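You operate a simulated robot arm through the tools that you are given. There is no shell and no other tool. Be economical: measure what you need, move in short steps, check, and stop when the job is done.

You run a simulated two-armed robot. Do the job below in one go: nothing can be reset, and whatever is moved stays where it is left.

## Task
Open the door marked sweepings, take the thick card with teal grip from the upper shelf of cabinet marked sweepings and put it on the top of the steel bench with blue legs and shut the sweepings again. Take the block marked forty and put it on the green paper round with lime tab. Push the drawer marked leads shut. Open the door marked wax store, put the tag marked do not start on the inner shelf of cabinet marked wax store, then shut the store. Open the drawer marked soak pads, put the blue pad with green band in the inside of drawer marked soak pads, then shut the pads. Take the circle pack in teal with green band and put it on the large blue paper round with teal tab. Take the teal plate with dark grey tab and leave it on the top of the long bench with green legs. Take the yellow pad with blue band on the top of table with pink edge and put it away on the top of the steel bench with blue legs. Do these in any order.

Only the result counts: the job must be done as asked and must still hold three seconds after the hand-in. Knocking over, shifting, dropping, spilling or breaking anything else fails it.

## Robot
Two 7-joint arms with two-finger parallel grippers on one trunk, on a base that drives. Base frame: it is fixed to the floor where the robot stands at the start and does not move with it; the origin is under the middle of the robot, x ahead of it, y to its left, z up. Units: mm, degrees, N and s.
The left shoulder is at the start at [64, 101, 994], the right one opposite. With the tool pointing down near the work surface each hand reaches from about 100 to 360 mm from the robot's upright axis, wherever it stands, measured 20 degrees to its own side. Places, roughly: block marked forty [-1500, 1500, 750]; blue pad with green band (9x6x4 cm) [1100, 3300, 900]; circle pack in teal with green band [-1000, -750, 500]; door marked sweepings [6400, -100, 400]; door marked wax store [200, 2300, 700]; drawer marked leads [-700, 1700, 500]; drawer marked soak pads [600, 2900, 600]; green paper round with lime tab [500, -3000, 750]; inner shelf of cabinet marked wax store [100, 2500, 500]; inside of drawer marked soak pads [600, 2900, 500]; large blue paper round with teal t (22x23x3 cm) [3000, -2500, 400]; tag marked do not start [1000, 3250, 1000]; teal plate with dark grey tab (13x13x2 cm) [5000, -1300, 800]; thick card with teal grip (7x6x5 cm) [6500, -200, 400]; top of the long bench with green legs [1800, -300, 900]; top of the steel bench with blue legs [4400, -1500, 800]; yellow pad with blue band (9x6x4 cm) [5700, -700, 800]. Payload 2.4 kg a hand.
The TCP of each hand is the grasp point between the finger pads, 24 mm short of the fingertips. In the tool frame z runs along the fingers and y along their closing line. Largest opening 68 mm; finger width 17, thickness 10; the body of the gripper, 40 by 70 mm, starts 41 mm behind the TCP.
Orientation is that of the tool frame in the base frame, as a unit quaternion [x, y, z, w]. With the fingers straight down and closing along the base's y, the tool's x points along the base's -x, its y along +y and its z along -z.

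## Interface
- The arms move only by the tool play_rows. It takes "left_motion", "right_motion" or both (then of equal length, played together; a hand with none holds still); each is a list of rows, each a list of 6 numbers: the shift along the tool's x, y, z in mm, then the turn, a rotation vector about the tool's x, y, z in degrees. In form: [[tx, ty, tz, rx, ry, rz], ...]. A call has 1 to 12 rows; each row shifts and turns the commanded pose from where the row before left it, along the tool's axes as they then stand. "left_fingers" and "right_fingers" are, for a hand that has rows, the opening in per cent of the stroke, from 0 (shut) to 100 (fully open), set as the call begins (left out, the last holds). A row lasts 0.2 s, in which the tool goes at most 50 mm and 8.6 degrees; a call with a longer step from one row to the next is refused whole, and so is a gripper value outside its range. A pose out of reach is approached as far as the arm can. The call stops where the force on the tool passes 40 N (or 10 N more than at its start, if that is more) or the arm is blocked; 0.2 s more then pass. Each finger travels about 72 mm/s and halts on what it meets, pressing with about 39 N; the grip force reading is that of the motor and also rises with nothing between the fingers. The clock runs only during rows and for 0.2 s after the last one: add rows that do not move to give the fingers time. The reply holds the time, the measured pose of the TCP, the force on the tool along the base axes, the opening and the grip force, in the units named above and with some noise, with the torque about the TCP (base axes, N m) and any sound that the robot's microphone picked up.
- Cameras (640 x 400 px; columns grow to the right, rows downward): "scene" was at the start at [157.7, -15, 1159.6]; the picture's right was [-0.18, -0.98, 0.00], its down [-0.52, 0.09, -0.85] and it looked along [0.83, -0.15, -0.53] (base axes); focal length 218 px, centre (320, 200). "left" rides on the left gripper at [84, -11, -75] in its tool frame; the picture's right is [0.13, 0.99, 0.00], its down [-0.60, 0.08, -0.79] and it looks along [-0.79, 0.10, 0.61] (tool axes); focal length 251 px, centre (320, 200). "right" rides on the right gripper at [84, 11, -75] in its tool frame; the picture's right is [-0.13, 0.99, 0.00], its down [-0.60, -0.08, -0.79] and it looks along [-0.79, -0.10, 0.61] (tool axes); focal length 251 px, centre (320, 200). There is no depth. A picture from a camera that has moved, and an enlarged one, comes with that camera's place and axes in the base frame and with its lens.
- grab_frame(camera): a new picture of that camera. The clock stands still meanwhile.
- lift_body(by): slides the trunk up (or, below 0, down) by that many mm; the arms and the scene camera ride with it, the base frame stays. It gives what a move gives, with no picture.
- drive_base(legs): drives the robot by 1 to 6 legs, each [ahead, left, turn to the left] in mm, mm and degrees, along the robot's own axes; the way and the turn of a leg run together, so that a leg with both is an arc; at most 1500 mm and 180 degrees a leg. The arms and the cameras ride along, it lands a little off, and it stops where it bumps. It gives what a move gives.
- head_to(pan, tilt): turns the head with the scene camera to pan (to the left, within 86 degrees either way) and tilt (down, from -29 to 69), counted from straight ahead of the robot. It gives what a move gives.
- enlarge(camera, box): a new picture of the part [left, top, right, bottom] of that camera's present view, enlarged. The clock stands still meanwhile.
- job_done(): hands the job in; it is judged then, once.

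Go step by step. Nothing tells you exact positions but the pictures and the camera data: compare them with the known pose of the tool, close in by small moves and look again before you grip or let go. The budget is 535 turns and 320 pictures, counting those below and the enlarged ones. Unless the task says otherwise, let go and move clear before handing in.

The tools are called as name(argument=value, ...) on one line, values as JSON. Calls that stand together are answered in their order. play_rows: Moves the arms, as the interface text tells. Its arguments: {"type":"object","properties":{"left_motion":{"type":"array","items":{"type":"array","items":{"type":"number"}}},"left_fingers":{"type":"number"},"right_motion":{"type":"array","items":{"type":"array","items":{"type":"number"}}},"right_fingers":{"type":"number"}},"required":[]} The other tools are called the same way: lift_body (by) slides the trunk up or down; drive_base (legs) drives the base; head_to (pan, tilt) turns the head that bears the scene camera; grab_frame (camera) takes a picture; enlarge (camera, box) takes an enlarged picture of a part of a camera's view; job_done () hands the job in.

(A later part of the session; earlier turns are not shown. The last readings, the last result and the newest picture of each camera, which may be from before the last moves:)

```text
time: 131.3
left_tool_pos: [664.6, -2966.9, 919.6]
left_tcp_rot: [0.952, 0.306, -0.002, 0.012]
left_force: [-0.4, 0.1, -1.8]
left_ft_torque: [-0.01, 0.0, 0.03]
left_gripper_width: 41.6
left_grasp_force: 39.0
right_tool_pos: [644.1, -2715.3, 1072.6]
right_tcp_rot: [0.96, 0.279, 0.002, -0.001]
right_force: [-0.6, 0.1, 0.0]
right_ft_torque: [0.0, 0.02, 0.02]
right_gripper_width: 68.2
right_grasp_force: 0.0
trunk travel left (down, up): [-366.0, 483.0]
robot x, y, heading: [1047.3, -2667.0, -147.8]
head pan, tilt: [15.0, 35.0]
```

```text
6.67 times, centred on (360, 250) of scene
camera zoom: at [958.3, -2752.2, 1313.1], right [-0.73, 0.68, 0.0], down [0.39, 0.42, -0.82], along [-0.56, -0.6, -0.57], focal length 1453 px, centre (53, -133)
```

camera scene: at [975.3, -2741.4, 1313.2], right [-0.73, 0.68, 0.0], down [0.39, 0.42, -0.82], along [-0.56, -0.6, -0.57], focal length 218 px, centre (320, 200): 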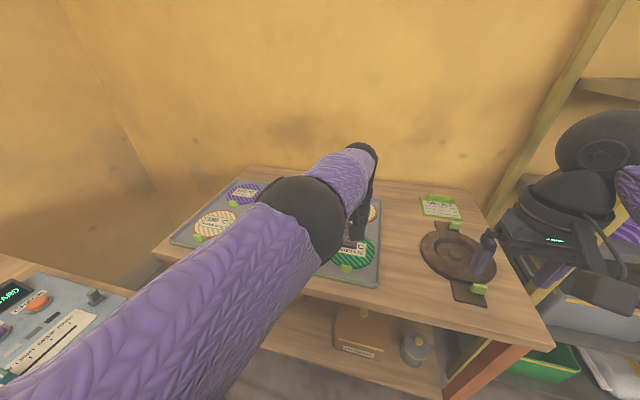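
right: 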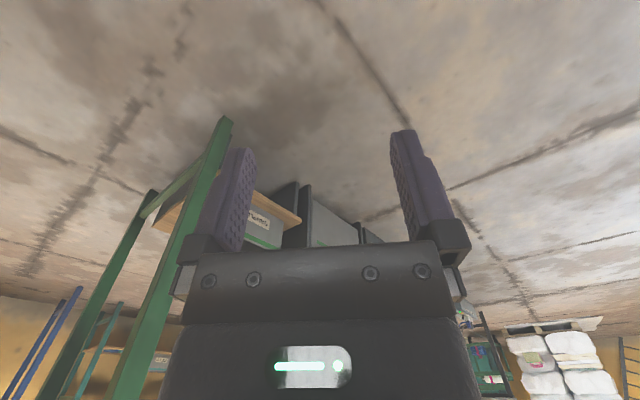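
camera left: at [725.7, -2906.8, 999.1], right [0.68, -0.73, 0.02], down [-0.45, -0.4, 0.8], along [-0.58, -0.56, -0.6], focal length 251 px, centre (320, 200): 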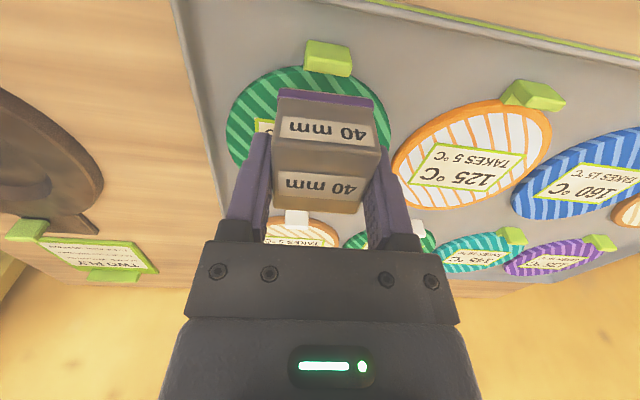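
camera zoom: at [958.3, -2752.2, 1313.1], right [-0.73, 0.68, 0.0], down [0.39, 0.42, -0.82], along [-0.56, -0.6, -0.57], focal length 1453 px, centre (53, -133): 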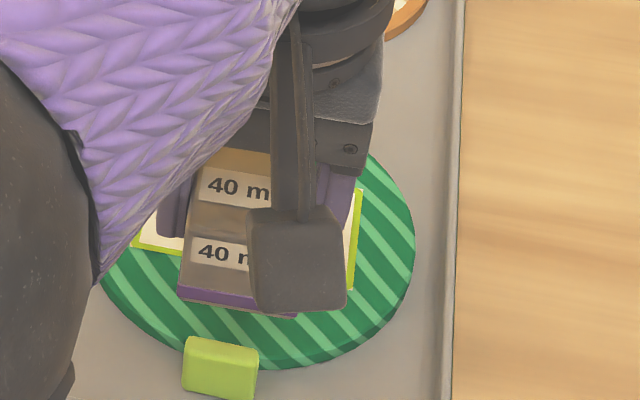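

play_rows(left_motion=[[0, 0, 1.5, 0, 0, 0], [0, 0, 1.5, 0, 0, 0], [0, 0, 1.5, 0, 0, 0]])

play_rows(left_motion=[[0, 0, 1.5, 0, 0, 0], [0, 0, 1.5, 0, 0, 0]])

```text
time: 132.1
left_tool_pos: [666.0, -2966.9, 916.3]
left_tcp_rot: [0.952, 0.307, -0.004, 0.013]
left_force: [0.1, 0.9, -2.4]
left_ft_torque: [0.0, 0.02, -0.05]
left_gripper_width: 41.5
left_grasp_force: 38.8
left hand out of reach, approached as far as the arm can: row 1
right_tool_pos: [642.9, -2716.1, 1072.7]
right_tcp_rot: [0.96, 0.278, 0.002, -0.001]
right_force: [1.3, -0.5, 0.1]
right_ft_torque: [0.0, -0.01, -0.01]
right_gripper_width: 68.2
right_grasp_force: 0.1
trunk travel left (down, up): [-366.0, 483.0]
robot x, y, heading: [1049.8, -2668.8, -147.8]
head pan, tilt: [15.0, 35.0]
```

```text
time: 132.7
left_tool_pos: [666.6, -2967.2, 912.9]
left_tcp_rot: [0.952, 0.307, -0.002, 0.013]
left_force: [0.1, -0.2, -1.4]
left_ft_torque: [0.03, -0.04, 0.01]
left_gripper_width: 41.5
left_grasp_force: 38.9
right_tool_pos: [644.2, -2715.5, 1072.6]
right_tcp_rot: [0.961, 0.278, 0.001, -0.001]
right_force: [0.4, 0.5, -0.8]
right_ft_torque: [0.01, 0.0, 0.02]
right_gripper_width: 67.7
right_grasp_force: 0.0
trunk travel left (down, up): [-366.0, 483.0]
robot x, y, heading: [1052.4, -2666.8, -147.7]
head pan, tilt: [15.0, 35.0]
```

play_rows(left_motion=[[0, 0, 1.5, 0, 0, 0], [0, 0, 1.5, 0, 0, 0], [0, 0, 1.5, 0, 0, 0]])

enlarge(camera="scene", box=[330, 220, 390, 280])

```text
time: 133.5
left_tool_pos: [667.1, -2965.8, 908.8]
left_tcp_rot: [0.952, 0.306, -0.002, 0.013]
left_force: [-0.7, 0.4, -2.7]
left_ft_torque: [0.02, 0.05, -0.03]
left_gripper_width: 41.7
left_grasp_force: 39.0
right_tool_pos: [644.6, -2714.8, 1072.4]
right_tcp_rot: [0.96, 0.279, 0.002, -0.001]
right_force: [-0.4, -1.5, 0.9]
right_ft_torque: [0.01, 0.01, 0.0]
right_gripper_width: 68.0
right_grasp_force: 0.2
trunk travel left (down, up): [-366.0, 483.0]
robot x, y, heading: [1050.8, -2668.6, -147.5]
head pan, tilt: [15.0, 35.0]
```

```text
6.67 times, centred on (360, 250) of scene
camera zoom: at [958.3, -2752.2, 1313.1], right [-0.73, 0.68, 0.0], down [0.39, 0.42, -0.82], along [-0.56, -0.6, -0.57], focal length 1453 px, centre (53, -133)
```

zoom: 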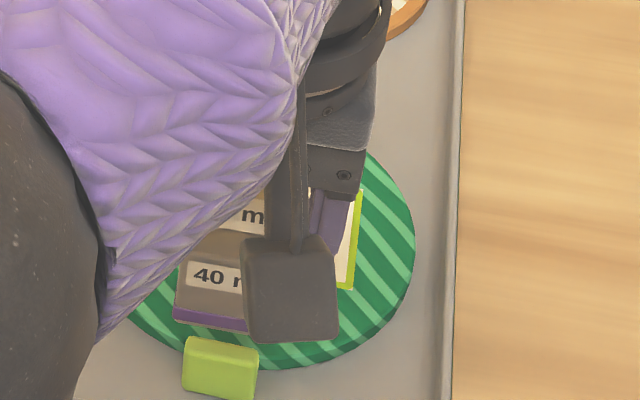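

Not yet in contact, and the block is drifting toward the tab side; I shift ~12 mm forward, then continue down.

play_rows(left_motion=[[-12, -3, 0, 0, 0, 0], [0, 0, 2, 0, 0, 0], [0, 0, 2, 0, 0, 0], [0, 0, 2, 0, 0, 0]])

grab_frame(camera="left")

enlarge(camera="scene", box=[330, 220, 390, 280])

```text
time: 134.5
left_tool_pos: [668.6, -2967.1, 901.5]
left_tcp_rot: [0.952, 0.307, -0.003, 0.014]
left_force: [0.2, -0.5, -2.7]
left_ft_torque: [-0.02, 0.05, 0.03]
left_gripper_width: 41.5
left_grasp_force: 38.7
left hand out of reach, approached as far as the arm can: row 1
right_tool_pos: [644.9, -2715.8, 1071.3]
right_tcp_rot: [0.961, 0.278, 0.002, 0.0]
right_force: [-0.8, -0.2, 0.2]
right_ft_torque: [0.02, -0.03, 0.04]
right_gripper_width: 68.0
right_grasp_force: 0.0
trunk travel left (down, up): [-366.0, 483.0]
robot x, y, heading: [1048.4, -2672.9, -147.5]
head pan, tilt: [15.0, 35.0]
```

```text
265 pictures are left
camera left: at [729.3, -2906.4, 976.4], right [0.68, -0.73, 0.02], down [-0.45, -0.39, 0.8], along [-0.58, -0.56, -0.6], focal length 251 px, centre (320, 200)
```

left: 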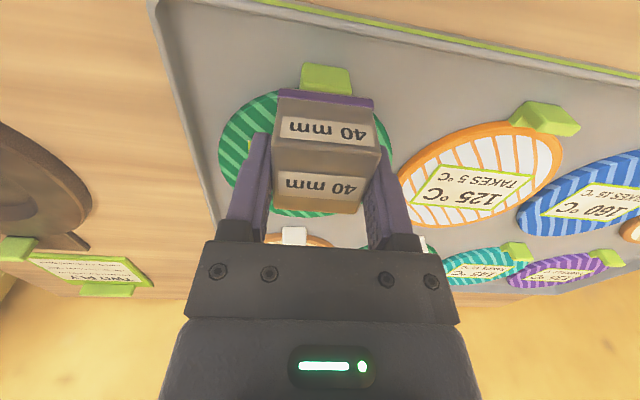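

```text
6.67 times, centred on (360, 250) of scene
camera zoom: at [958.3, -2752.2, 1313.1], right [-0.73, 0.68, 0.0], down [0.39, 0.42, -0.82], along [-0.56, -0.6, -0.57], focal length 1453 px, centre (53, -133)
```

zoom: 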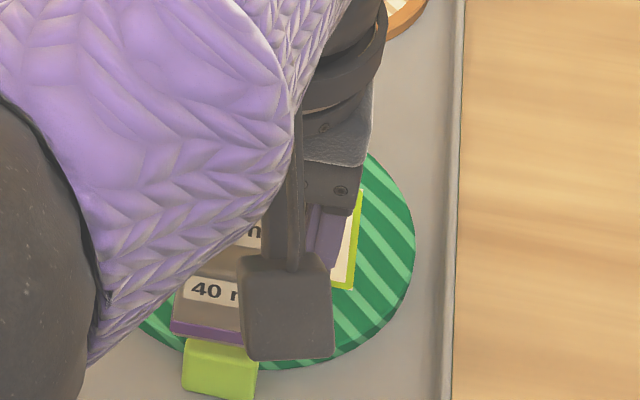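

drive_base(legs=[[18, -8, 0]])

grab_frame(camera="left")

enlarge(camera="scene", box=[330, 220, 390, 280])

```text
time: 135.3
left_tool_pos: [647.6, -2970.2, 902.7]
left_tcp_rot: [0.952, 0.307, -0.002, 0.013]
left_force: [-0.4, -0.7, -1.9]
left_ft_torque: [-0.04, 0.0, -0.01]
left_gripper_width: 41.8
left_grasp_force: 38.7
right_tool_pos: [623.1, -2718.8, 1072.1]
right_tcp_rot: [0.961, 0.278, 0.001, 0.0]
right_force: [-0.3, -0.2, -0.2]
right_ft_torque: [0.01, -0.03, 0.01]
right_gripper_width: 68.2
right_grasp_force: 0.0
trunk travel left (down, up): [-366.0, 483.0]
robot x, y, heading: [1026.3, -2669.4, -147.4]
head pan, tilt: [15.0, 35.0]
```

```text
263 pictures are left
camera left: at [709.0, -2909.4, 976.3], right [0.68, -0.73, 0.02], down [-0.45, -0.39, 0.8], along [-0.58, -0.56, -0.6], focal length 251 px, centre (320, 200)
```

left: 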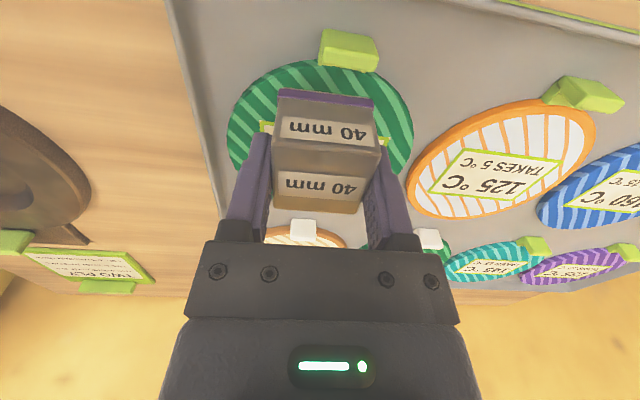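

```text
6.67 times, centred on (360, 250) of scene
camera zoom: at [937.8, -2755.2, 1313.1], right [-0.73, 0.68, 0.0], down [0.39, 0.42, -0.82], along [-0.56, -0.6, -0.57], focal length 1453 px, centre (53, -133)
```

zoom: 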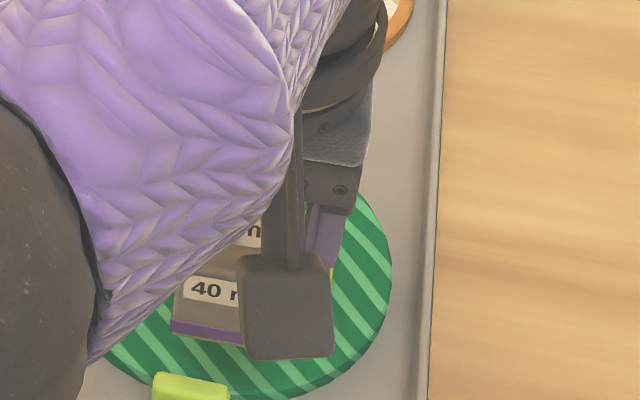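

Well centred now. I lower further in small steps until contact.

play_rows(left_motion=[[0, 0, 2, 0, 0, 0], [0, 0, 2, 0, 0, 0], [0, 0, 2, 0, 0, 0], [0, 0, 2, 0, 0, 0], [0, 0, 0, 0, 0, 0]])

enlarge(camera="scene", box=[330, 220, 390, 280])

```text
time: 136.5
left_tool_pos: [650.1, -2968.9, 893.8]
left_tcp_rot: [0.952, 0.307, -0.002, 0.013]
left_force: [0.8, 0.6, -1.8]
left_ft_torque: [0.01, -0.01, 0.04]
left_gripper_width: 41.6
left_grasp_force: 39.5
right_tool_pos: [623.3, -2718.4, 1072.1]
right_tcp_rot: [0.96, 0.279, 0.002, 0.0]
right_force: [0.1, 0.1, -0.7]
right_ft_torque: [-0.03, 0.01, 0.02]
right_gripper_width: 67.9
right_grasp_force: 0.0
trunk travel left (down, up): [-366.0, 483.0]
robot x, y, heading: [1032.3, -2673.9, -148.0]
head pan, tilt: [15.0, 35.0]
```

```text
6.67 times, centred on (360, 250) of scene
camera zoom: at [938.5, -2755.1, 1313.1], right [-0.73, 0.68, 0.0], down [0.39, 0.42, -0.82], along [-0.56, -0.6, -0.57], focal length 1453 px, centre (53, -133)
```

zoom: 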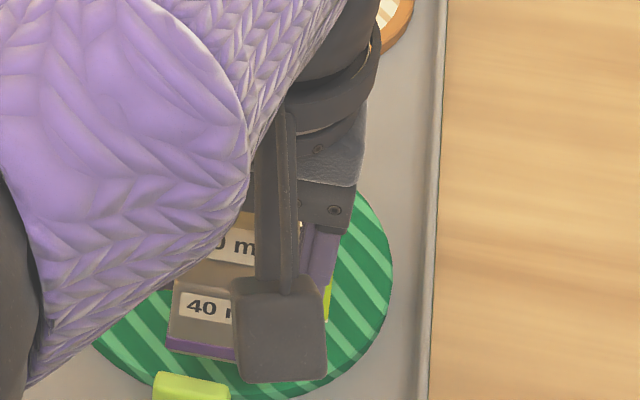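

Triangulating the tab shows the round's surface is lower (z≈848); so ~15 mm to go and ~22 mm further forward. I drive forward and lower more.

drive_base(legs=[[20, 0, 0]])

play_rows(left_motion=[[0, 0, 3, 0, 0, 0], [0, 0, 3, 0, 0, 0], [0, 0, 2, 0, 0, 0], [0, 0, 0, 0, 0, 0]])

grab_frame(camera="left")

enlarge(camera="scene", box=[310, 210, 410, 310])

```text
time: 137.3
left_tool_pos: [633.7, -2979.8, 893.5]
left_tcp_rot: [0.952, 0.307, -0.002, 0.014]
left_force: [-0.6, -0.3, -1.8]
left_ft_torque: [0.02, -0.03, -0.01]
left_gripper_width: 41.8
left_grasp_force: 39.1
right_tool_pos: [607.2, -2730.0, 1071.5]
right_tcp_rot: [0.961, 0.278, 0.002, -0.001]
right_force: [0.0, 0.2, 0.2]
right_ft_torque: [-0.02, -0.03, -0.02]
right_gripper_width: 68.2
right_grasp_force: 0.1
trunk travel left (down, up): [-366.0, 483.0]
robot x, y, heading: [1012.8, -2679.4, -147.5]
head pan, tilt: [15.0, 35.0]
```

```text
time: 138.3
left_tool_pos: [634.9, -2980.4, 886.0]
left_tcp_rot: [0.952, 0.306, -0.003, 0.014]
left_force: [0.8, -0.4, -2.3]
left_ft_torque: [0.0, 0.01, -0.02]
left_gripper_width: 41.6
left_grasp_force: 39.2
right_tool_pos: [606.2, -2728.3, 1072.7]
right_tcp_rot: [0.96, 0.279, 0.001, -0.001]
right_force: [0.7, 0.5, -0.7]
right_ft_torque: [0.02, -0.03, 0.0]
right_gripper_width: 68.0
right_grasp_force: 0.0
trunk travel left (down, up): [-366.0, 483.0]
robot x, y, heading: [1009.3, -2684.1, -147.7]
head pan, tilt: [15.0, 35.0]
```

```text
260 pictures are left
camera left: at [696.0, -2919.9, 960.5], right [0.68, -0.73, 0.02], down [-0.45, -0.39, 0.8], along [-0.58, -0.56, -0.6], focal length 251 px, centre (320, 200)
```

left: 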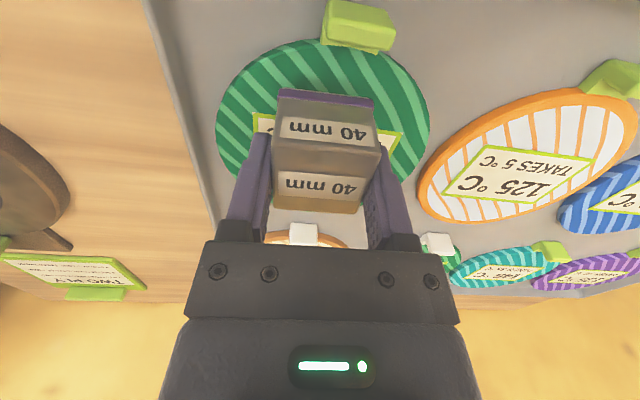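

```text
4.00 times, centred on (360, 260) of scene
camera zoom: at [921.6, -2765.8, 1313.1], right [-0.73, 0.68, 0.0], down [0.39, 0.42, -0.82], along [-0.56, -0.6, -0.57], focal length 872 px, centre (160, -40)
```

zoom: 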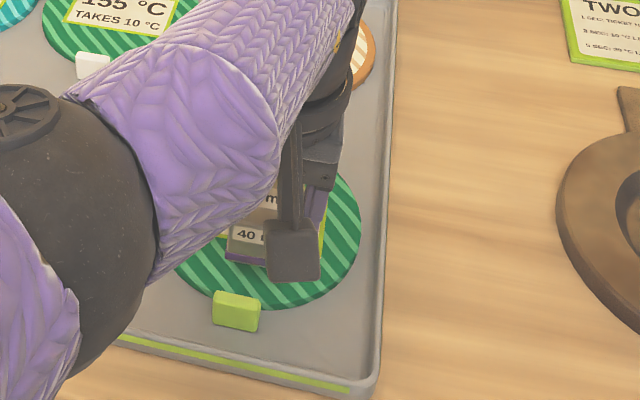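

play_rows(left_motion=[[0, 0, 2, 0, 0, 0], [0, 0, 2, 0, 0, 0], [0, 0, 2, 0, 0, 0], [0, 0, 0, 0, 0, 0]])

play_rows(left_motion=[[0, 0, 2, 0, 0, 0], [0, 0, 1.5, 0, 0, 0], [0, 0, 1.5, 0, 0, 0], [0, 0, 0, 0, 0, 0]])

grab_frame(camera="left")

```text
time: 139.3
left_tool_pos: [634.6, -2981.0, 883.5]
left_tcp_rot: [0.952, 0.307, -0.002, 0.014]
left_force: [0.5, -0.2, -2.1]
left_ft_torque: [0.0, -0.03, 0.0]
left_gripper_width: 41.6
left_grasp_force: 39.3
left hand out of reach, approached as far as the arm can: row 3
right_tool_pos: [605.7, -2730.6, 1071.8]
right_tcp_rot: [0.961, 0.277, 0.002, 0.0]
right_force: [-1.2, 0.7, 0.1]
right_ft_torque: [0.0, 0.0, 0.01]
right_gripper_width: 68.0
right_grasp_force: 0.0
trunk travel left (down, up): [-366.0, 483.0]
robot x, y, heading: [1015.3, -2686.5, -147.7]
head pan, tilt: [15.0, 35.0]
```

```text
time: 140.3
left_tool_pos: [636.7, -2979.8, 878.1]
left_tcp_rot: [0.952, 0.305, -0.002, 0.014]
left_force: [0.7, 0.1, -1.4]
left_ft_torque: [-0.03, -0.01, -0.04]
left_gripper_width: 41.6
left_grasp_force: 38.9
right_tool_pos: [606.9, -2728.7, 1071.8]
right_tcp_rot: [0.961, 0.278, 0.002, 0.0]
right_force: [0.8, -0.9, 0.1]
right_ft_torque: [0.0, 0.0, 0.02]
right_gripper_width: 67.9
right_grasp_force: 0.2
trunk travel left (down, up): [-366.0, 483.0]
robot x, y, heading: [1011.8, -2683.4, -147.6]
head pan, tilt: [15.0, 35.0]
```

```text
258 pictures are left
camera left: at [698.0, -2919.3, 952.0], right [0.68, -0.73, 0.02], down [-0.45, -0.39, 0.8], along [-0.58, -0.56, -0.6], focal length 251 px, centre (320, 200)
```

left: 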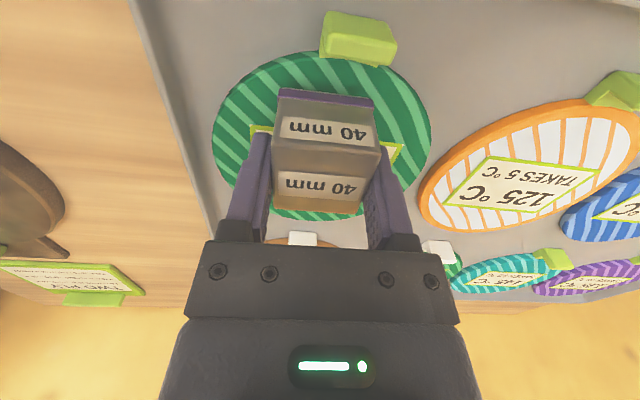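

Contact should be only a few mm away. I continue in 1 mm steps.

play_rows(left_motion=[[0, 0, 1.5, 0, 0, 0], [0, 0, 1.5, 0, 0, 0], [0, 0, 0, 0, 0, 0]])

play_rows(left_motion=[[0, 0, 1.5, 0, 0, 0], [0, 0, 1.5, 0, 0, 0], [0, 0, 0, 0, 0, 0]])

play_rows(left_motion=[[0, 0, 1.5, 0, 0, 0], [0, 0, 1.5, 0, 0, 0], [0, 0, 0, 0, 0, 0]])

```text
time: 141.1
left_tool_pos: [637.3, -2978.9, 876.7]
left_tcp_rot: [0.952, 0.306, -0.002, 0.014]
left_force: [-0.3, -0.4, -2.4]
left_ft_torque: [-0.01, 0.01, 0.02]
left_gripper_width: 41.6
left_grasp_force: 38.8
right_tool_pos: [608.2, -2728.0, 1071.9]
right_tcp_rot: [0.96, 0.279, 0.002, -0.001]
right_force: [0.5, -0.4, 0.3]
right_ft_torque: [0.01, 0.0, 0.02]
right_gripper_width: 68.4
right_grasp_force: 0.0
trunk travel left (down, up): [-366.0, 483.0]
robot x, y, heading: [1015.4, -2681.9, -147.7]
head pan, tilt: [15.0, 35.0]
```

```text
time: 141.9
left_tool_pos: [637.2, -2979.4, 874.8]
left_tcp_rot: [0.952, 0.306, -0.002, 0.014]
left_force: [0.0, 0.2, -1.9]
left_ft_torque: [-0.03, 0.01, -0.02]
left_gripper_width: 41.4
left_grasp_force: 39.1
left hand out of reach, approached as far as the arm can: row 2
right_tool_pos: [608.4, -2729.2, 1071.8]
right_tcp_rot: [0.961, 0.278, 0.002, 0.0]
right_force: [0.5, 0.3, -0.5]
right_ft_torque: [0.02, 0.0, 0.05]
right_gripper_width: 67.8
right_grasp_force: 0.1
trunk travel left (down, up): [-366.0, 483.0]
robot x, y, heading: [1012.8, -2681.8, -147.7]
head pan, tilt: [15.0, 35.0]
```

```text
time: 142.7
left_tool_pos: [637.6, -2979.0, 873.0]
left_tcp_rot: [0.952, 0.307, -0.002, 0.013]
left_force: [0.2, -0.4, -2.0]
left_ft_torque: [0.0, -0.02, 0.0]
left_gripper_width: 41.4
left_grasp_force: 38.6
right_tool_pos: [607.4, -2730.2, 1070.5]
right_tcp_rot: [0.961, 0.278, 0.002, -0.001]
right_force: [-0.4, -0.3, -0.1]
right_ft_torque: [0.01, 0.01, -0.01]
right_gripper_width: 68.3
right_grasp_force: 0.0
trunk travel left (down, up): [-366.0, 483.0]
robot x, y, heading: [1010.3, -2686.2, -147.7]
head pan, tilt: [15.0, 35.0]
```

play_rows(left_motion=[[0, 0, 2, 0, 0, 0], [0, 0, 2, 0, 0, 0], [0, 0, 2, 0, 0, 0], [0, 0, 2, 0, 0, 0], [0, 0, 0, 0, 0, 0]])

grab_frame(camera="left")

enlarge(camera="scene", box=[310, 210, 410, 310])

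```text
time: 143.9
left_tool_pos: [639.4, -2977.9, 869.1]
left_tcp_rot: [0.952, 0.307, -0.004, 0.014]
left_force: [-3.6, -3.8, 26.0]
left_ft_torque: [0.44, 0.16, 0.09]
left_gripper_width: 42.0
left_grasp_force: 39.1
left hand out of reach, approached as far as the arm can: row 4
right_tool_pos: [608.0, -2728.5, 1071.4]
right_tcp_rot: [0.96, 0.279, 0.001, 0.0]
right_force: [0.2, -0.3, 0.3]
right_ft_torque: [0.0, 0.01, 0.03]
right_gripper_width: 68.0
right_grasp_force: 0.1
trunk travel left (down, up): [-366.0, 483.0]
robot x, y, heading: [1014.4, -2680.4, -147.8]
head pan, tilt: [15.0, 35.0]
```

```text
257 pictures are left
camera left: at [701.1, -2918.2, 942.1], right [0.68, -0.73, 0.02], down [-0.45, -0.39, 0.8], along [-0.58, -0.56, -0.59], focal length 251 px, centre (320, 200)
```

left: 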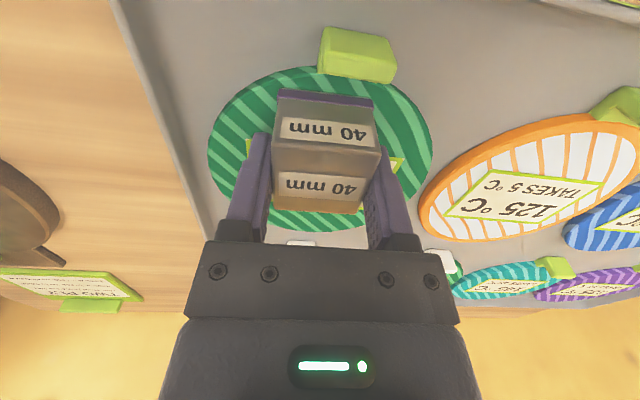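

```text
4.00 times, centred on (360, 260) of scene
camera zoom: at [922.8, -2765.0, 1313.5], right [-0.73, 0.68, 0.0], down [0.39, 0.42, -0.82], along [-0.56, -0.6, -0.57], focal length 872 px, centre (160, -40)
```

zoom: 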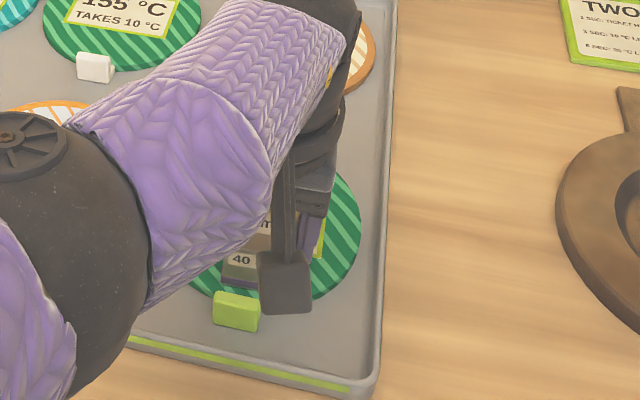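

Contact. The block is fully on the round but ~25 mm toward the tab; I lift slightly, move 22 mm forward and set down again.

play_rows(left_motion=[[0, 0, -3, 0, 0, 0], [0, 0, -3, 0, 0, 0], [0, 0, 0, 0, 0, 0]])

drive_base(legs=[[25, 0, 0]])

play_rows(left_motion=[[0, 0, 2, 0, 0, 0], [0, 0, 2, 0, 0, 0], [0, 0, 2, 0, 0, 0], [0, 0, 2, 0, 0, 0], [0, 0, 0, 0, 0, 0]])

grab_frame(camera="left")

```text
time: 144.7
left_tool_pos: [639.8, -2978.3, 873.4]
left_tcp_rot: [0.952, 0.306, -0.002, 0.013]
left_force: [0.3, 0.0, -1.8]
left_ft_torque: [0.0, 0.02, 0.02]
left_gripper_width: 41.5
left_grasp_force: 38.9
right_tool_pos: [606.6, -2728.4, 1071.6]
right_tcp_rot: [0.96, 0.279, 0.002, -0.001]
right_force: [-0.6, -0.1, -0.1]
right_ft_torque: [-0.02, -0.02, 0.03]
right_gripper_width: 68.1
right_grasp_force: 0.0
trunk travel left (down, up): [-366.0, 483.0]
robot x, y, heading: [1009.4, -2680.9, -147.6]
head pan, tilt: [15.0, 35.0]
```

```text
time: 145.5
left_tool_pos: [618.1, -2991.8, 873.5]
left_tcp_rot: [0.952, 0.307, -0.002, 0.014]
left_force: [0.0, 0.1, -1.7]
left_ft_torque: [0.01, 0.02, -0.02]
left_gripper_width: 41.5
left_grasp_force: 38.9
right_tool_pos: [586.1, -2742.9, 1071.6]
right_tcp_rot: [0.96, 0.278, 0.001, -0.001]
right_force: [-0.7, -0.1, 0.2]
right_ft_torque: [0.01, 0.03, -0.01]
right_gripper_width: 68.3
right_grasp_force: 0.0
trunk travel left (down, up): [-366.0, 483.0]
robot x, y, heading: [989.4, -2692.6, -147.7]
head pan, tilt: [15.0, 35.0]
```

```text
time: 146.7
left_tool_pos: [619.3, -2990.8, 866.7]
left_tcp_rot: [0.952, 0.306, -0.005, 0.014]
left_force: [-4.1, -2.7, 30.6]
left_ft_torque: [0.47, 0.29, 0.06]
left_gripper_width: 41.9
left_grasp_force: 39.4
right_tool_pos: [587.7, -2741.9, 1073.2]
right_tcp_rot: [0.961, 0.278, 0.001, 0.0]
right_force: [-0.5, 0.3, 0.1]
right_ft_torque: [-0.01, 0.03, 0.02]
right_gripper_width: 67.6
right_grasp_force: 0.1
trunk travel left (down, up): [-366.0, 483.0]
robot x, y, heading: [995.2, -2695.1, -147.9]
head pan, tilt: [15.0, 35.0]
```

```text
255 pictures are left
camera left: at [680.5, -2931.3, 940.4], right [0.68, -0.73, 0.02], down [-0.44, -0.39, 0.81], along [-0.58, -0.56, -0.59], focal length 251 px, centre (320, 200)
```

left: 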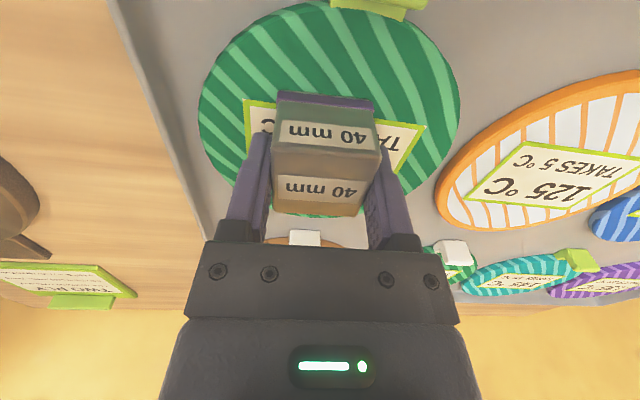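

Centred nicely. I release and rise straight up.

play_rows(left_motion=[[0, 0, 0, 0, 0, 0], [0, 0, 0, 0, 0, 0], [0, 0, 0, 0, 0, 0]], left_fingers=100)

play_rows(left_motion=[[0, 0, -10, 0, 0, 0], [0, 0, -15, 0, 0, 0], [0, 0, -25, 0, 0, 0], [0, 0, -30, 0, 0, 0], [0, 0, -30, 0, 0, 0], [0, 0, -30, 0, 0, 0], [0, 0, 0, 0, 0, 0]])

grab_frame(camera="left")

```text
time: 147.5
left_tool_pos: [619.3, -2992.1, 864.7]
left_tcp_rot: [0.952, 0.306, -0.002, 0.012]
left_force: [0.1, 0.2, -0.3]
left_ft_torque: [0.0, 0.01, 0.02]
left_gripper_width: 68.2
left_grasp_force: 0.0
right_tool_pos: [586.8, -2742.3, 1071.1]
right_tcp_rot: [0.961, 0.278, 0.001, -0.002]
right_force: [0.2, -1.1, -0.7]
right_ft_torque: [0.0, 0.01, 0.03]
right_gripper_width: 68.2
right_grasp_force: 0.0
trunk travel left (down, up): [-366.0, 483.0]
robot x, y, heading: [991.3, -2696.8, -147.7]
head pan, tilt: [15.0, 35.0]
```

```text
time: 149.1
left_tool_pos: [605.8, -2992.1, 1003.3]
left_tcp_rot: [0.952, 0.306, -0.002, 0.014]
left_force: [0.1, -0.2, 0.6]
left_ft_torque: [-0.03, 0.01, 0.0]
left_gripper_width: 67.8
left_grasp_force: 0.1
left hand out of reach, approached as far as the arm can: row 2, 3, 4
right_tool_pos: [585.9, -2741.5, 1071.8]
right_tcp_rot: [0.961, 0.278, 0.001, -0.001]
right_force: [0.0, -0.2, 0.3]
right_ft_torque: [0.01, -0.01, -0.02]
right_gripper_width: 67.9
right_grasp_force: 0.0
trunk travel left (down, up): [-366.0, 483.0]
robot x, y, heading: [994.4, -2697.4, -147.8]
head pan, tilt: [15.0, 35.0]
```

```text
254 pictures are left
camera left: at [666.0, -2932.3, 1077.6], right [0.68, -0.73, 0.02], down [-0.45, -0.4, 0.8], along [-0.58, -0.56, -0.6], focal length 251 px, centre (320, 200)
```

left: 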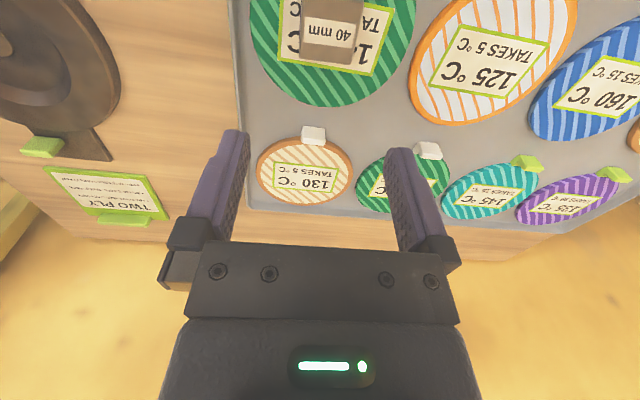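

The block stands on the round. I back off and try to retract the left arm now.

drive_base(legs=[[-400, 0, 0]])

play_rows(left_motion=[[0, 0, 20, 0, 0, 0], [0, 0, 20, 0, 0, 0], [0, 0, 20, 0, 0, 0], [0, 0, 20, 0, 0, 0], [0, 0, 20, 0, 0, 0], [0, 0, 20, 0, 0, 0], [20, 20, 0, 0, 0, 0], [20, 20, 0, 0, 0, 0], [20, 20, 0, 0, 0, 0], [20, 20, 0, 0, 0, 0], [20, 20, 0, 0, 0, 0], [0, 0, 0, 0, 0, 0]])

grab_frame(camera="scene")

```text
time: 151.6
left_tool_pos: [946.3, -2777.7, 1004.0]
left_tcp_rot: [0.952, 0.307, -0.001, 0.013]
left_force: [-1.1, 0.5, -0.4]
left_ft_torque: [0.01, 0.03, -0.01]
left_gripper_width: 67.9
left_grasp_force: 0.0
right_tool_pos: [926.6, -2527.0, 1071.7]
right_tcp_rot: [0.96, 0.279, 0.001, -0.001]
right_force: [0.1, -0.2, 1.1]
right_ft_torque: [-0.04, 0.01, 0.02]
right_gripper_width: 68.0
right_grasp_force: 0.1
trunk travel left (down, up): [-366.0, 483.0]
robot x, y, heading: [1334.1, -2477.6, -147.8]
head pan, tilt: [15.0, 35.0]
```

```text
time: 154.2
left_tool_pos: [953.1, -2776.8, 895.2]
left_tcp_rot: [0.952, 0.307, -0.001, 0.014]
left_force: [-1.6, 0.0, 1.2]
left_ft_torque: [0.01, -0.02, 0.0]
left_gripper_width: 68.3
left_grasp_force: 0.0
left hand out of reach, approached as far as the arm can: row 4, 6, 7, 8, 9, 10, 11
right_tool_pos: [926.0, -2527.0, 1070.9]
right_tcp_rot: [0.96, 0.279, 0.002, 0.0]
right_force: [0.6, 0.6, -0.8]
right_ft_torque: [0.0, 0.0, 0.03]
right_gripper_width: 68.0
right_grasp_force: 0.0
trunk travel left (down, up): [-366.0, 483.0]
robot x, y, heading: [1331.9, -2481.5, -147.9]
head pan, tilt: [15.0, 35.0]
```

```text
253 pictures are left
camera scene: at [1240.9, -2564.1, 1313.2], right [-0.74, 0.68, 0.0], down [0.39, 0.42, -0.82], along [-0.56, -0.6, -0.57], focal length 218 px, centre (320, 200)
```

scene: 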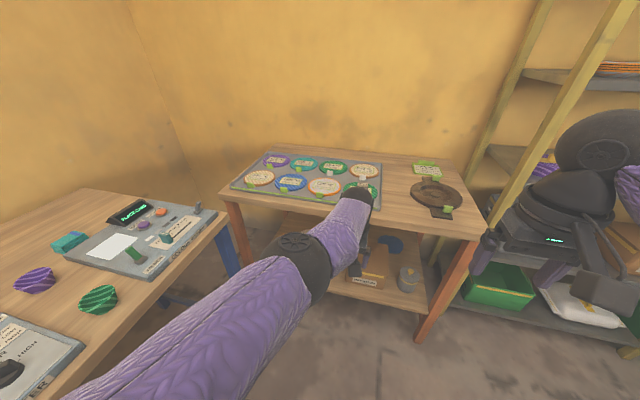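

The elbow is bent, so it's a joint limit rather than singularity. I probe by yawing the left wrist in one direction and then retracting.

play_rows(left_motion=[[0, 0, 0, 0, 0, 8], [0, 0, 0, 0, 0, 8], [0, 0, 0, 0, 0, 8], [0, 0, 0, 0, 0, 0]])

play_rows(left_motion=[[20, 0, 0, 0, 0, 0], [20, 0, 0, 0, 0, 0], [20, 0, 0, 0, 0, 0], [0, 0, 0, 0, 0, 0]])

```text
time: 155.2
left_tool_pos: [944.4, -2718.7, 888.6]
left_tcp_rot: [0.989, 0.146, 0.007, 0.021]
left_force: [0.4, -0.6, 0.7]
left_ft_torque: [0.0, 0.01, 0.02]
left_gripper_width: 68.0
left_grasp_force: 0.1
left hand out of reach, approached as far as the arm can: row 2, 3
right_tool_pos: [925.8, -2527.6, 1071.1]
right_tcp_rot: [0.961, 0.278, 0.002, 0.0]
right_force: [0.0, 0.2, 0.5]
right_ft_torque: [-0.03, 0.02, 0.01]
right_gripper_width: 68.3
right_grasp_force: 0.1
trunk travel left (down, up): [-366.0, 483.0]
robot x, y, heading: [1334.9, -2480.9, -147.5]
head pan, tilt: [15.0, 35.0]
```

```text
time: 156.2
left_tool_pos: [944.6, -2711.7, 879.9]
left_tcp_rot: [0.99, 0.143, 0.008, 0.018]
left_force: [0.1, 0.8, -0.1]
left_ft_torque: [-0.02, -0.03, 0.03]
left_gripper_width: 68.0
left_grasp_force: 0.0
left hand out of reach, approached as far as the arm can: row 1, 2, 3
right_tool_pos: [926.4, -2527.8, 1072.1]
right_tcp_rot: [0.96, 0.279, 0.001, -0.001]
right_force: [0.6, 0.5, -0.5]
right_ft_torque: [0.01, -0.03, -0.01]
right_gripper_width: 68.0
right_grasp_force: 0.1
trunk travel left (down, up): [-366.0, 483.0]
robot x, y, heading: [1332.6, -2483.5, -147.7]
head pan, tilt: [15.0, 35.0]
```

play_rows(left_motion=[[0, 0, 0, 0, 0, -8], [0, 0, 0, 0, 0, -8], [0, 0, 0, 0, 0, -8], [0, 0, 0, 0, 0, -8], [0, 0, 0, 0, 0, -8], [0, 0, 0, 0, 0, -8], [0, 0, 0, 0, 0, 0]])

play_rows(left_motion=[[20, 0, 0, 0, 0, 0], [20, 0, 0, 0, 0, 0], [20, 0, 0, 0, 0, 0], [0, 0, 0, 0, 0, 0]])

grab_frame(camera="scene")

```text
time: 157.8
left_tool_pos: [945.3, -2713.2, 878.9]
left_tcp_rot: [0.849, 0.528, 0.002, 0.017]
left_force: [0.7, -0.3, -0.8]
left_ft_torque: [-0.01, 0.0, -0.02]
left_gripper_width: 68.1
left_grasp_force: 0.0
right_tool_pos: [925.9, -2528.3, 1071.6]
right_tcp_rot: [0.96, 0.279, 0.003, 0.0]
right_force: [-0.3, 0.2, -0.1]
right_ft_torque: [0.02, -0.03, -0.01]
right_gripper_width: 68.0
right_grasp_force: 0.1
trunk travel left (down, up): [-366.0, 483.0]
robot x, y, heading: [1329.7, -2479.6, -147.6]
head pan, tilt: [15.0, 35.0]
```

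```text
time: 158.8
left_tool_pos: [947.6, -2712.7, 873.5]
left_tcp_rot: [0.85, 0.527, 0.003, 0.017]
left_force: [0.4, -0.5, 0.0]
left_ft_torque: [-0.02, -0.01, 0.01]
left_gripper_width: 67.8
left_grasp_force: 0.0
left hand out of reach, approached as far as the arm can: row 1, 2, 3
right_tool_pos: [926.0, -2528.2, 1071.5]
right_tcp_rot: [0.96, 0.279, 0.002, -0.001]
right_force: [-0.6, 0.1, -0.3]
right_ft_torque: [-0.01, -0.01, 0.02]
right_gripper_width: 68.0
right_grasp_force: 0.0
trunk travel left (down, up): [-366.0, 483.0]
robot x, y, heading: [1331.4, -2478.7, -147.6]
head pan, tilt: [15.0, 35.0]
```

```text
252 pictures are left
camera scene: at [1240.9, -2564.1, 1313.2], right [-0.74, 0.68, 0.0], down [0.39, 0.42, -0.82], along [-0.56, -0.6, -0.57], focal length 218 px, centre (320, 200)
```

scene: 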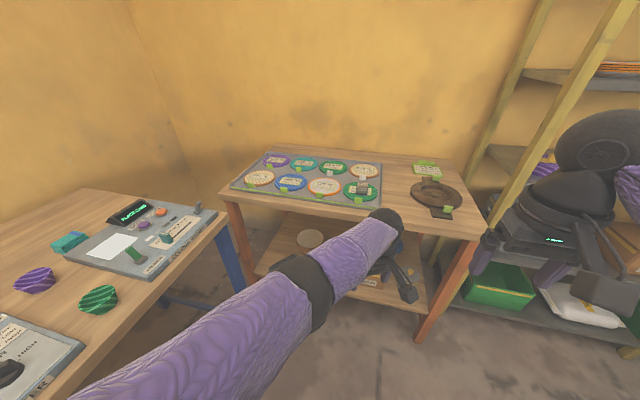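

The arm is fully extended again. I lower it along its reach limit (which pulls it inward), then raise vertically to bend the elbow.

play_rows(left_motion=[[0, 0, 30, 0, 0, 0], [0, 0, 30, 0, 0, 0], [0, 0, 30, 0, 0, 0], [0, 0, 30, 0, 0, 0], [0, 0, 30, 0, 0, 0], [0, 0, 30, 0, 0, 0], [0, 0, 30, 0, 0, 0], [0, 0, 30, 0, 0, 0], [0, 0, 30, 0, 0, 0], [0, 0, 30, 0, 0, 0], [0, 0, 0, 0, 0, 0]])

play_rows(left_motion=[[20, 0, -20, 0, 0, 0], [20, 0, -20, 0, 0, 0], [20, 0, -20, 0, 0, 0], [20, 0, -20, 0, 0, 0], [20, 0, -20, 0, 0, 0], [0, 0, 0, 0, 0, 0]])

grab_frame(camera="scene")

```text
time: 161.2
left_tool_pos: [1080.7, -2690.3, 646.3]
left_tcp_rot: [0.85, 0.526, 0.001, 0.017]
left_force: [0.7, 0.4, 0.2]
left_ft_torque: [-0.02, 0.0, -0.02]
left_gripper_width: 68.0
left_grasp_force: 0.1
left hand out of reach, approached as far as the arm can: row 1, 2, 3, 4, 5, 6, 7, 8, 9, 10
right_tool_pos: [926.4, -2528.3, 1072.4]
right_tcp_rot: [0.96, 0.279, 0.001, 0.0]
right_force: [-0.1, 0.2, -1.0]
right_ft_torque: [-0.01, 0.0, 0.01]
right_gripper_width: 68.0
right_grasp_force: 0.0
trunk travel left (down, up): [-366.0, 483.0]
robot x, y, heading: [1330.7, -2481.0, -147.6]
head pan, tilt: [15.0, 35.0]
```

```text
time: 162.6
left_tool_pos: [1062.8, -2639.8, 659.2]
left_tcp_rot: [0.85, 0.526, 0.001, 0.017]
left_force: [-0.1, 0.9, 0.2]
left_ft_torque: [0.0, -0.01, -0.01]
left_gripper_width: 68.1
left_grasp_force: 0.3
left hand out of reach, approached as far as the arm can: row 1, 2, 3, 4, 5
right_tool_pos: [927.1, -2529.8, 1071.3]
right_tcp_rot: [0.96, 0.279, 0.001, -0.001]
right_force: [0.7, -0.2, 0.3]
right_ft_torque: [-0.04, 0.0, 0.03]
right_gripper_width: 68.2
right_grasp_force: 0.0
trunk travel left (down, up): [-366.0, 483.0]
robot x, y, heading: [1334.8, -2482.8, -147.8]
head pan, tilt: [15.0, 35.0]
```

```text
251 pictures are left
camera scene: at [1240.9, -2564.0, 1313.2], right [-0.74, 0.68, 0.0], down [0.39, 0.42, -0.82], along [-0.56, -0.6, -0.57], focal length 218 px, centre (320, 200)
```

scene: 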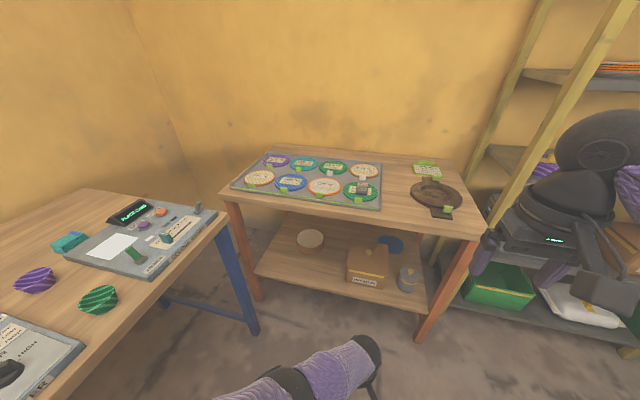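

Now I raise it purely vertically.

play_rows(left_motion=[[0, 0, -20, 0, 0, 0], [0, 0, -20, 0, 0, 0], [0, 0, -20, 0, 0, 0], [0, 0, -20, 0, 0, 0], [0, 0, -20, 0, 0, 0], [0, 0, -20, 0, 0, 0], [0, 0, -20, 0, 0, 0], [0, 0, -20, 0, 0, 0], [0, 0, 0, 0, 0, 0]])

grab_frame(camera="scene")

```text
time: 164.6
left_tool_pos: [995.0, -2682.5, 748.7]
left_tcp_rot: [0.85, 0.526, 0.001, 0.017]
left_force: [0.1, 0.0, 0.5]
left_ft_torque: [0.06, 0.0, 0.02]
left_gripper_width: 67.9
left_grasp_force: 0.1
left hand out of reach, approached as far as the arm can: row 1, 2, 3, 4, 5, 6, 7, 8
right_tool_pos: [927.6, -2527.0, 1072.0]
right_tcp_rot: [0.96, 0.278, 0.002, 0.0]
right_force: [0.5, -0.1, 0.2]
right_ft_torque: [0.0, -0.02, 0.02]
right_gripper_width: 68.0
right_grasp_force: 0.0
trunk travel left (down, up): [-366.0, 483.0]
robot x, y, heading: [1334.7, -2478.3, -147.6]
head pan, tilt: [15.0, 35.0]
```

```text
250 pictures are left
camera scene: at [1240.9, -2564.0, 1313.2], right [-0.74, 0.68, 0.0], down [0.39, 0.42, -0.82], along [-0.56, -0.6, -0.57], focal length 218 px, centre (320, 200)
```

scene: 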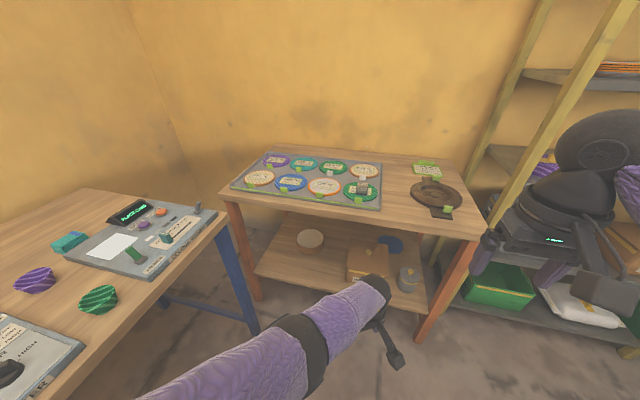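

Arm pinned straight again. Earlier, pure downward moves from high up did bend the elbow; I raise the hand high, then go straight down.

play_rows(left_motion=[[30, 0, -40, 0, 0, 0], [30, 0, -40, 0, 0, 0], [30, 0, -40, 0, 0, 0], [30, 0, -40, 0, 0, 0], [30, 0, -40, 0, 0, 0], [30, 0, -40, 0, 0, 0], [30, 0, -40, 0, 0, 0], [30, 0, -40, 0, 0, 0], [30, 0, -40, 0, 0, 0], [30, 0, -40, 0, 0, 0], [30, 0, -40, 0, 0, 0], [30, 0, -40, 0, 0, 0]])

play_rows(left_motion=[[30, 0, -40, 0, 0, 0], [30, 0, -40, 0, 0, 0], [30, 0, -40, 0, 0, 0], [30, 0, -40, 0, 0, 0], [30, 0, -40, 0, 0, 0], [30, 0, -40, 0, 0, 0]])

play_rows(left_motion=[[0, 0, 25, 0, 0, 0], [0, 0, 25, 0, 0, 0], [0, 0, 25, 0, 0, 0], [0, 0, 25, 0, 0, 0], [0, 0, 25, 0, 0, 0], [0, 0, 25, 0, 0, 0], [0, 0, 25, 0, 0, 0], [0, 0, 0, 0, 0, 0]])

```text
time: 167.2
left_tool_pos: [934.6, -2719.1, 962.5]
left_tcp_rot: [0.85, 0.526, 0.003, 0.017]
left_force: [0.6, -0.2, 0.5]
left_ft_torque: [0.0, 0.04, -0.01]
left_gripper_width: 68.0
left_grasp_force: 0.1
left hand out of reach, approached as far as the arm can: row 1, 2, 3, 4, 5, 6, 7, 8, 9, 10, 11, 12
right_tool_pos: [926.6, -2527.4, 1071.6]
right_tcp_rot: [0.96, 0.279, 0.002, 0.0]
right_force: [0.4, 0.4, -0.4]
right_ft_torque: [0.01, 0.02, 0.03]
right_gripper_width: 68.2
right_grasp_force: 0.1
trunk travel left (down, up): [-366.0, 483.0]
robot x, y, heading: [1332.5, -2482.2, -147.8]
head pan, tilt: [15.0, 35.0]
```

```text
time: 168.6
left_tool_pos: [974.2, -2693.6, 1187.5]
left_tcp_rot: [0.85, 0.526, -0.003, 0.014]
left_force: [-0.4, -0.3, -0.2]
left_ft_torque: [0.0, -0.01, -0.02]
left_gripper_width: 68.0
left_grasp_force: 0.1
left hand out of reach, approached as far as the arm can: row 1, 2, 3, 4, 5, 6
right_tool_pos: [926.0, -2529.0, 1071.8]
right_tcp_rot: [0.96, 0.28, 0.002, 0.0]
right_force: [-0.8, -0.2, 0.1]
right_ft_torque: [0.01, 0.02, 0.01]
right_gripper_width: 68.1
right_grasp_force: 0.0
trunk travel left (down, up): [-366.0, 483.0]
robot x, y, heading: [1332.3, -2479.7, -147.5]
head pan, tilt: [15.0, 35.0]
```

```text
time: 170.4
left_tool_pos: [936.6, -2719.3, 1029.7]
left_tcp_rot: [0.85, 0.526, 0.001, 0.016]
left_force: [0.3, 0.0, 0.1]
left_ft_torque: [-0.01, -0.03, 0.02]
left_gripper_width: 67.8
left_grasp_force: 0.1
left hand out of reach, approached as far as the arm can: row 1, 2, 3, 4, 5, 6, 7
right_tool_pos: [927.2, -2527.8, 1071.3]
right_tcp_rot: [0.96, 0.28, 0.001, -0.001]
right_force: [0.1, 0.0, -0.2]
right_ft_torque: [0.02, -0.03, -0.01]
right_gripper_width: 67.9
right_grasp_force: 0.1
trunk travel left (down, up): [-366.0, 483.0]
robot x, y, heading: [1331.6, -2482.0, -147.6]
head pan, tilt: [15.0, 35.0]
```

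I try a large pitch of the hand toward the robot to force the elbow to bend.

play_rows(left_motion=[[0, 0, 0, 0, 8, 0], [0, 0, 0, 0, 8, 0], [0, 0, 0, 0, 8, 0], [0, 0, 0, 0, 8, 0], [0, 0, 0, 0, 8, 0], [0, 0, 0, 0, 8, 0], [0, 0, 0, 0, 8, 0], [0, 0, 0, 0, 8, 0], [0, 0, 0, 0, 0, 0]])

grab_frame(camera="scene")

```text
time: 172.4
left_tool_pos: [1082.3, -2691.8, 982.1]
left_tcp_rot: [0.721, 0.458, 0.447, -0.265]
left_force: [-0.8, 0.0, -0.2]
left_ft_torque: [-0.02, -0.01, 0.03]
left_gripper_width: 68.1
left_grasp_force: 0.1
left hand out of reach, approached as far as the arm can: row 1, 2, 3, 4, 5, 6, 7, 8
right_tool_pos: [927.1, -2528.3, 1071.1]
right_tcp_rot: [0.96, 0.279, 0.001, 0.0]
right_force: [0.4, 0.4, 0.5]
right_ft_torque: [0.01, 0.03, -0.01]
right_gripper_width: 67.8
right_grasp_force: 0.0
trunk travel left (down, up): [-366.0, 483.0]
robot x, y, heading: [1333.1, -2482.6, -147.7]
head pan, tilt: [15.0, 35.0]
```

```text
249 pictures are left
camera scene: at [1240.9, -2564.0, 1313.2], right [-0.74, 0.68, 0.0], down [0.39, 0.42, -0.82], along [-0.56, -0.6, -0.57], focal length 218 px, centre (320, 200)
```

scene: 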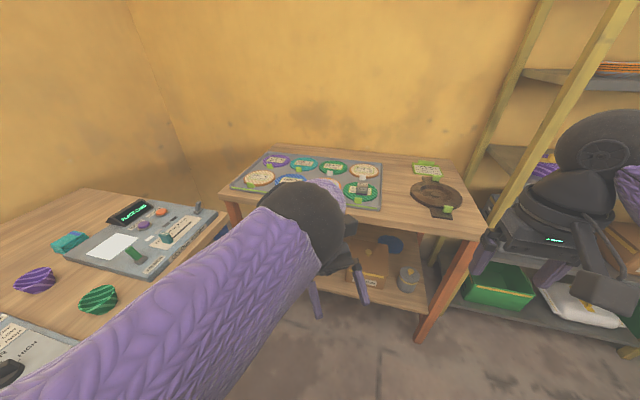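

play_rows(left_motion=[[0, 0, 20, 0, 0, 0], [0, 0, 20, 0, 0, 0], [0, 0, 20, 0, 0, 0], [0, 0, 0, 0, 0, 0]])

play_rows(left_motion=[[-20, 0, 0, 0, 0, 0], [-20, 0, 0, 0, 0, 0], [-20, 0, 0, 0, 0, 0], [0, 0, 0, 0, 0, 0]])

```text
time: 173.4
left_tool_pos: [1086.3, -2682.1, 943.8]
left_tcp_rot: [0.72, 0.455, 0.452, -0.265]
left_force: [0.2, -0.3, 0.1]
left_ft_torque: [0.02, 0.02, -0.01]
left_gripper_width: 67.7
left_grasp_force: 0.1
left hand out of reach, approached as far as the arm can: row 1, 2, 3
right_tool_pos: [925.3, -2528.0, 1072.8]
right_tcp_rot: [0.96, 0.279, 0.002, 0.0]
right_force: [0.3, 0.1, 0.3]
right_ft_torque: [-0.01, -0.02, 0.02]
right_gripper_width: 68.1
right_grasp_force: 0.0
trunk travel left (down, up): [-366.0, 483.0]
robot x, y, heading: [1331.7, -2481.2, -148.1]
head pan, tilt: [15.0, 35.0]
```

```text
time: 174.4
left_tool_pos: [1078.0, -2704.7, 890.6]
left_tcp_rot: [0.721, 0.456, 0.451, -0.264]
left_force: [0.0, 0.7, -0.7]
left_ft_torque: [-0.04, -0.01, -0.03]
left_gripper_width: 68.2
left_grasp_force: 0.0
right_tool_pos: [926.6, -2528.2, 1071.7]
right_tcp_rot: [0.96, 0.279, 0.002, -0.001]
right_force: [0.9, -0.3, -0.4]
right_ft_torque: [0.02, -0.02, -0.04]
right_gripper_width: 68.1
right_grasp_force: 0.0
trunk travel left (down, up): [-366.0, 483.0]
robot x, y, heading: [1335.0, -2480.3, -147.6]
head pan, tilt: [15.0, 35.0]
```

play_rows(left_motion=[[-20, 0, 10, 0, 0, 0], [-20, 0, 10, 0, 0, 0], [-20, 0, 10, 0, 0, 0], [-20, 0, 10, 0, 0, 0], [-20, 0, 10, 0, 0, 0], [-20, 0, 10, 0, 0, 0], [0, 0, 0, 0, 0, 0]])

grab_frame(camera="scene")

```text
time: 176.0
left_tool_pos: [1127.2, -2710.5, 818.2]
left_tcp_rot: [0.72, 0.455, 0.452, -0.265]
left_force: [0.7, -0.1, -0.4]
left_ft_torque: [0.01, -0.02, 0.02]
left_gripper_width: 67.9
left_grasp_force: 0.0
left hand out of reach, approached as far as the arm can: row 1, 2, 3, 4, 5, 6
right_tool_pos: [926.4, -2528.2, 1072.2]
right_tcp_rot: [0.96, 0.279, 0.002, -0.001]
right_force: [-0.3, -0.5, 0.8]
right_ft_torque: [0.02, -0.01, 0.02]
right_gripper_width: 67.9
right_grasp_force: 0.0
trunk travel left (down, up): [-366.0, 483.0]
robot x, y, heading: [1330.8, -2479.1, -147.9]
head pan, tilt: [15.0, 35.0]
```

```text
248 pictures are left
camera scene: at [1240.9, -2564.1, 1313.2], right [-0.74, 0.68, 0.0], down [0.39, 0.42, -0.82], along [-0.56, -0.6, -0.57], focal length 218 px, centre (320, 200)
```

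scene: 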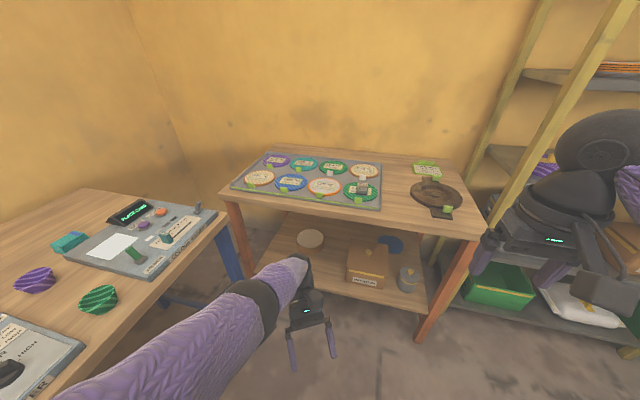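

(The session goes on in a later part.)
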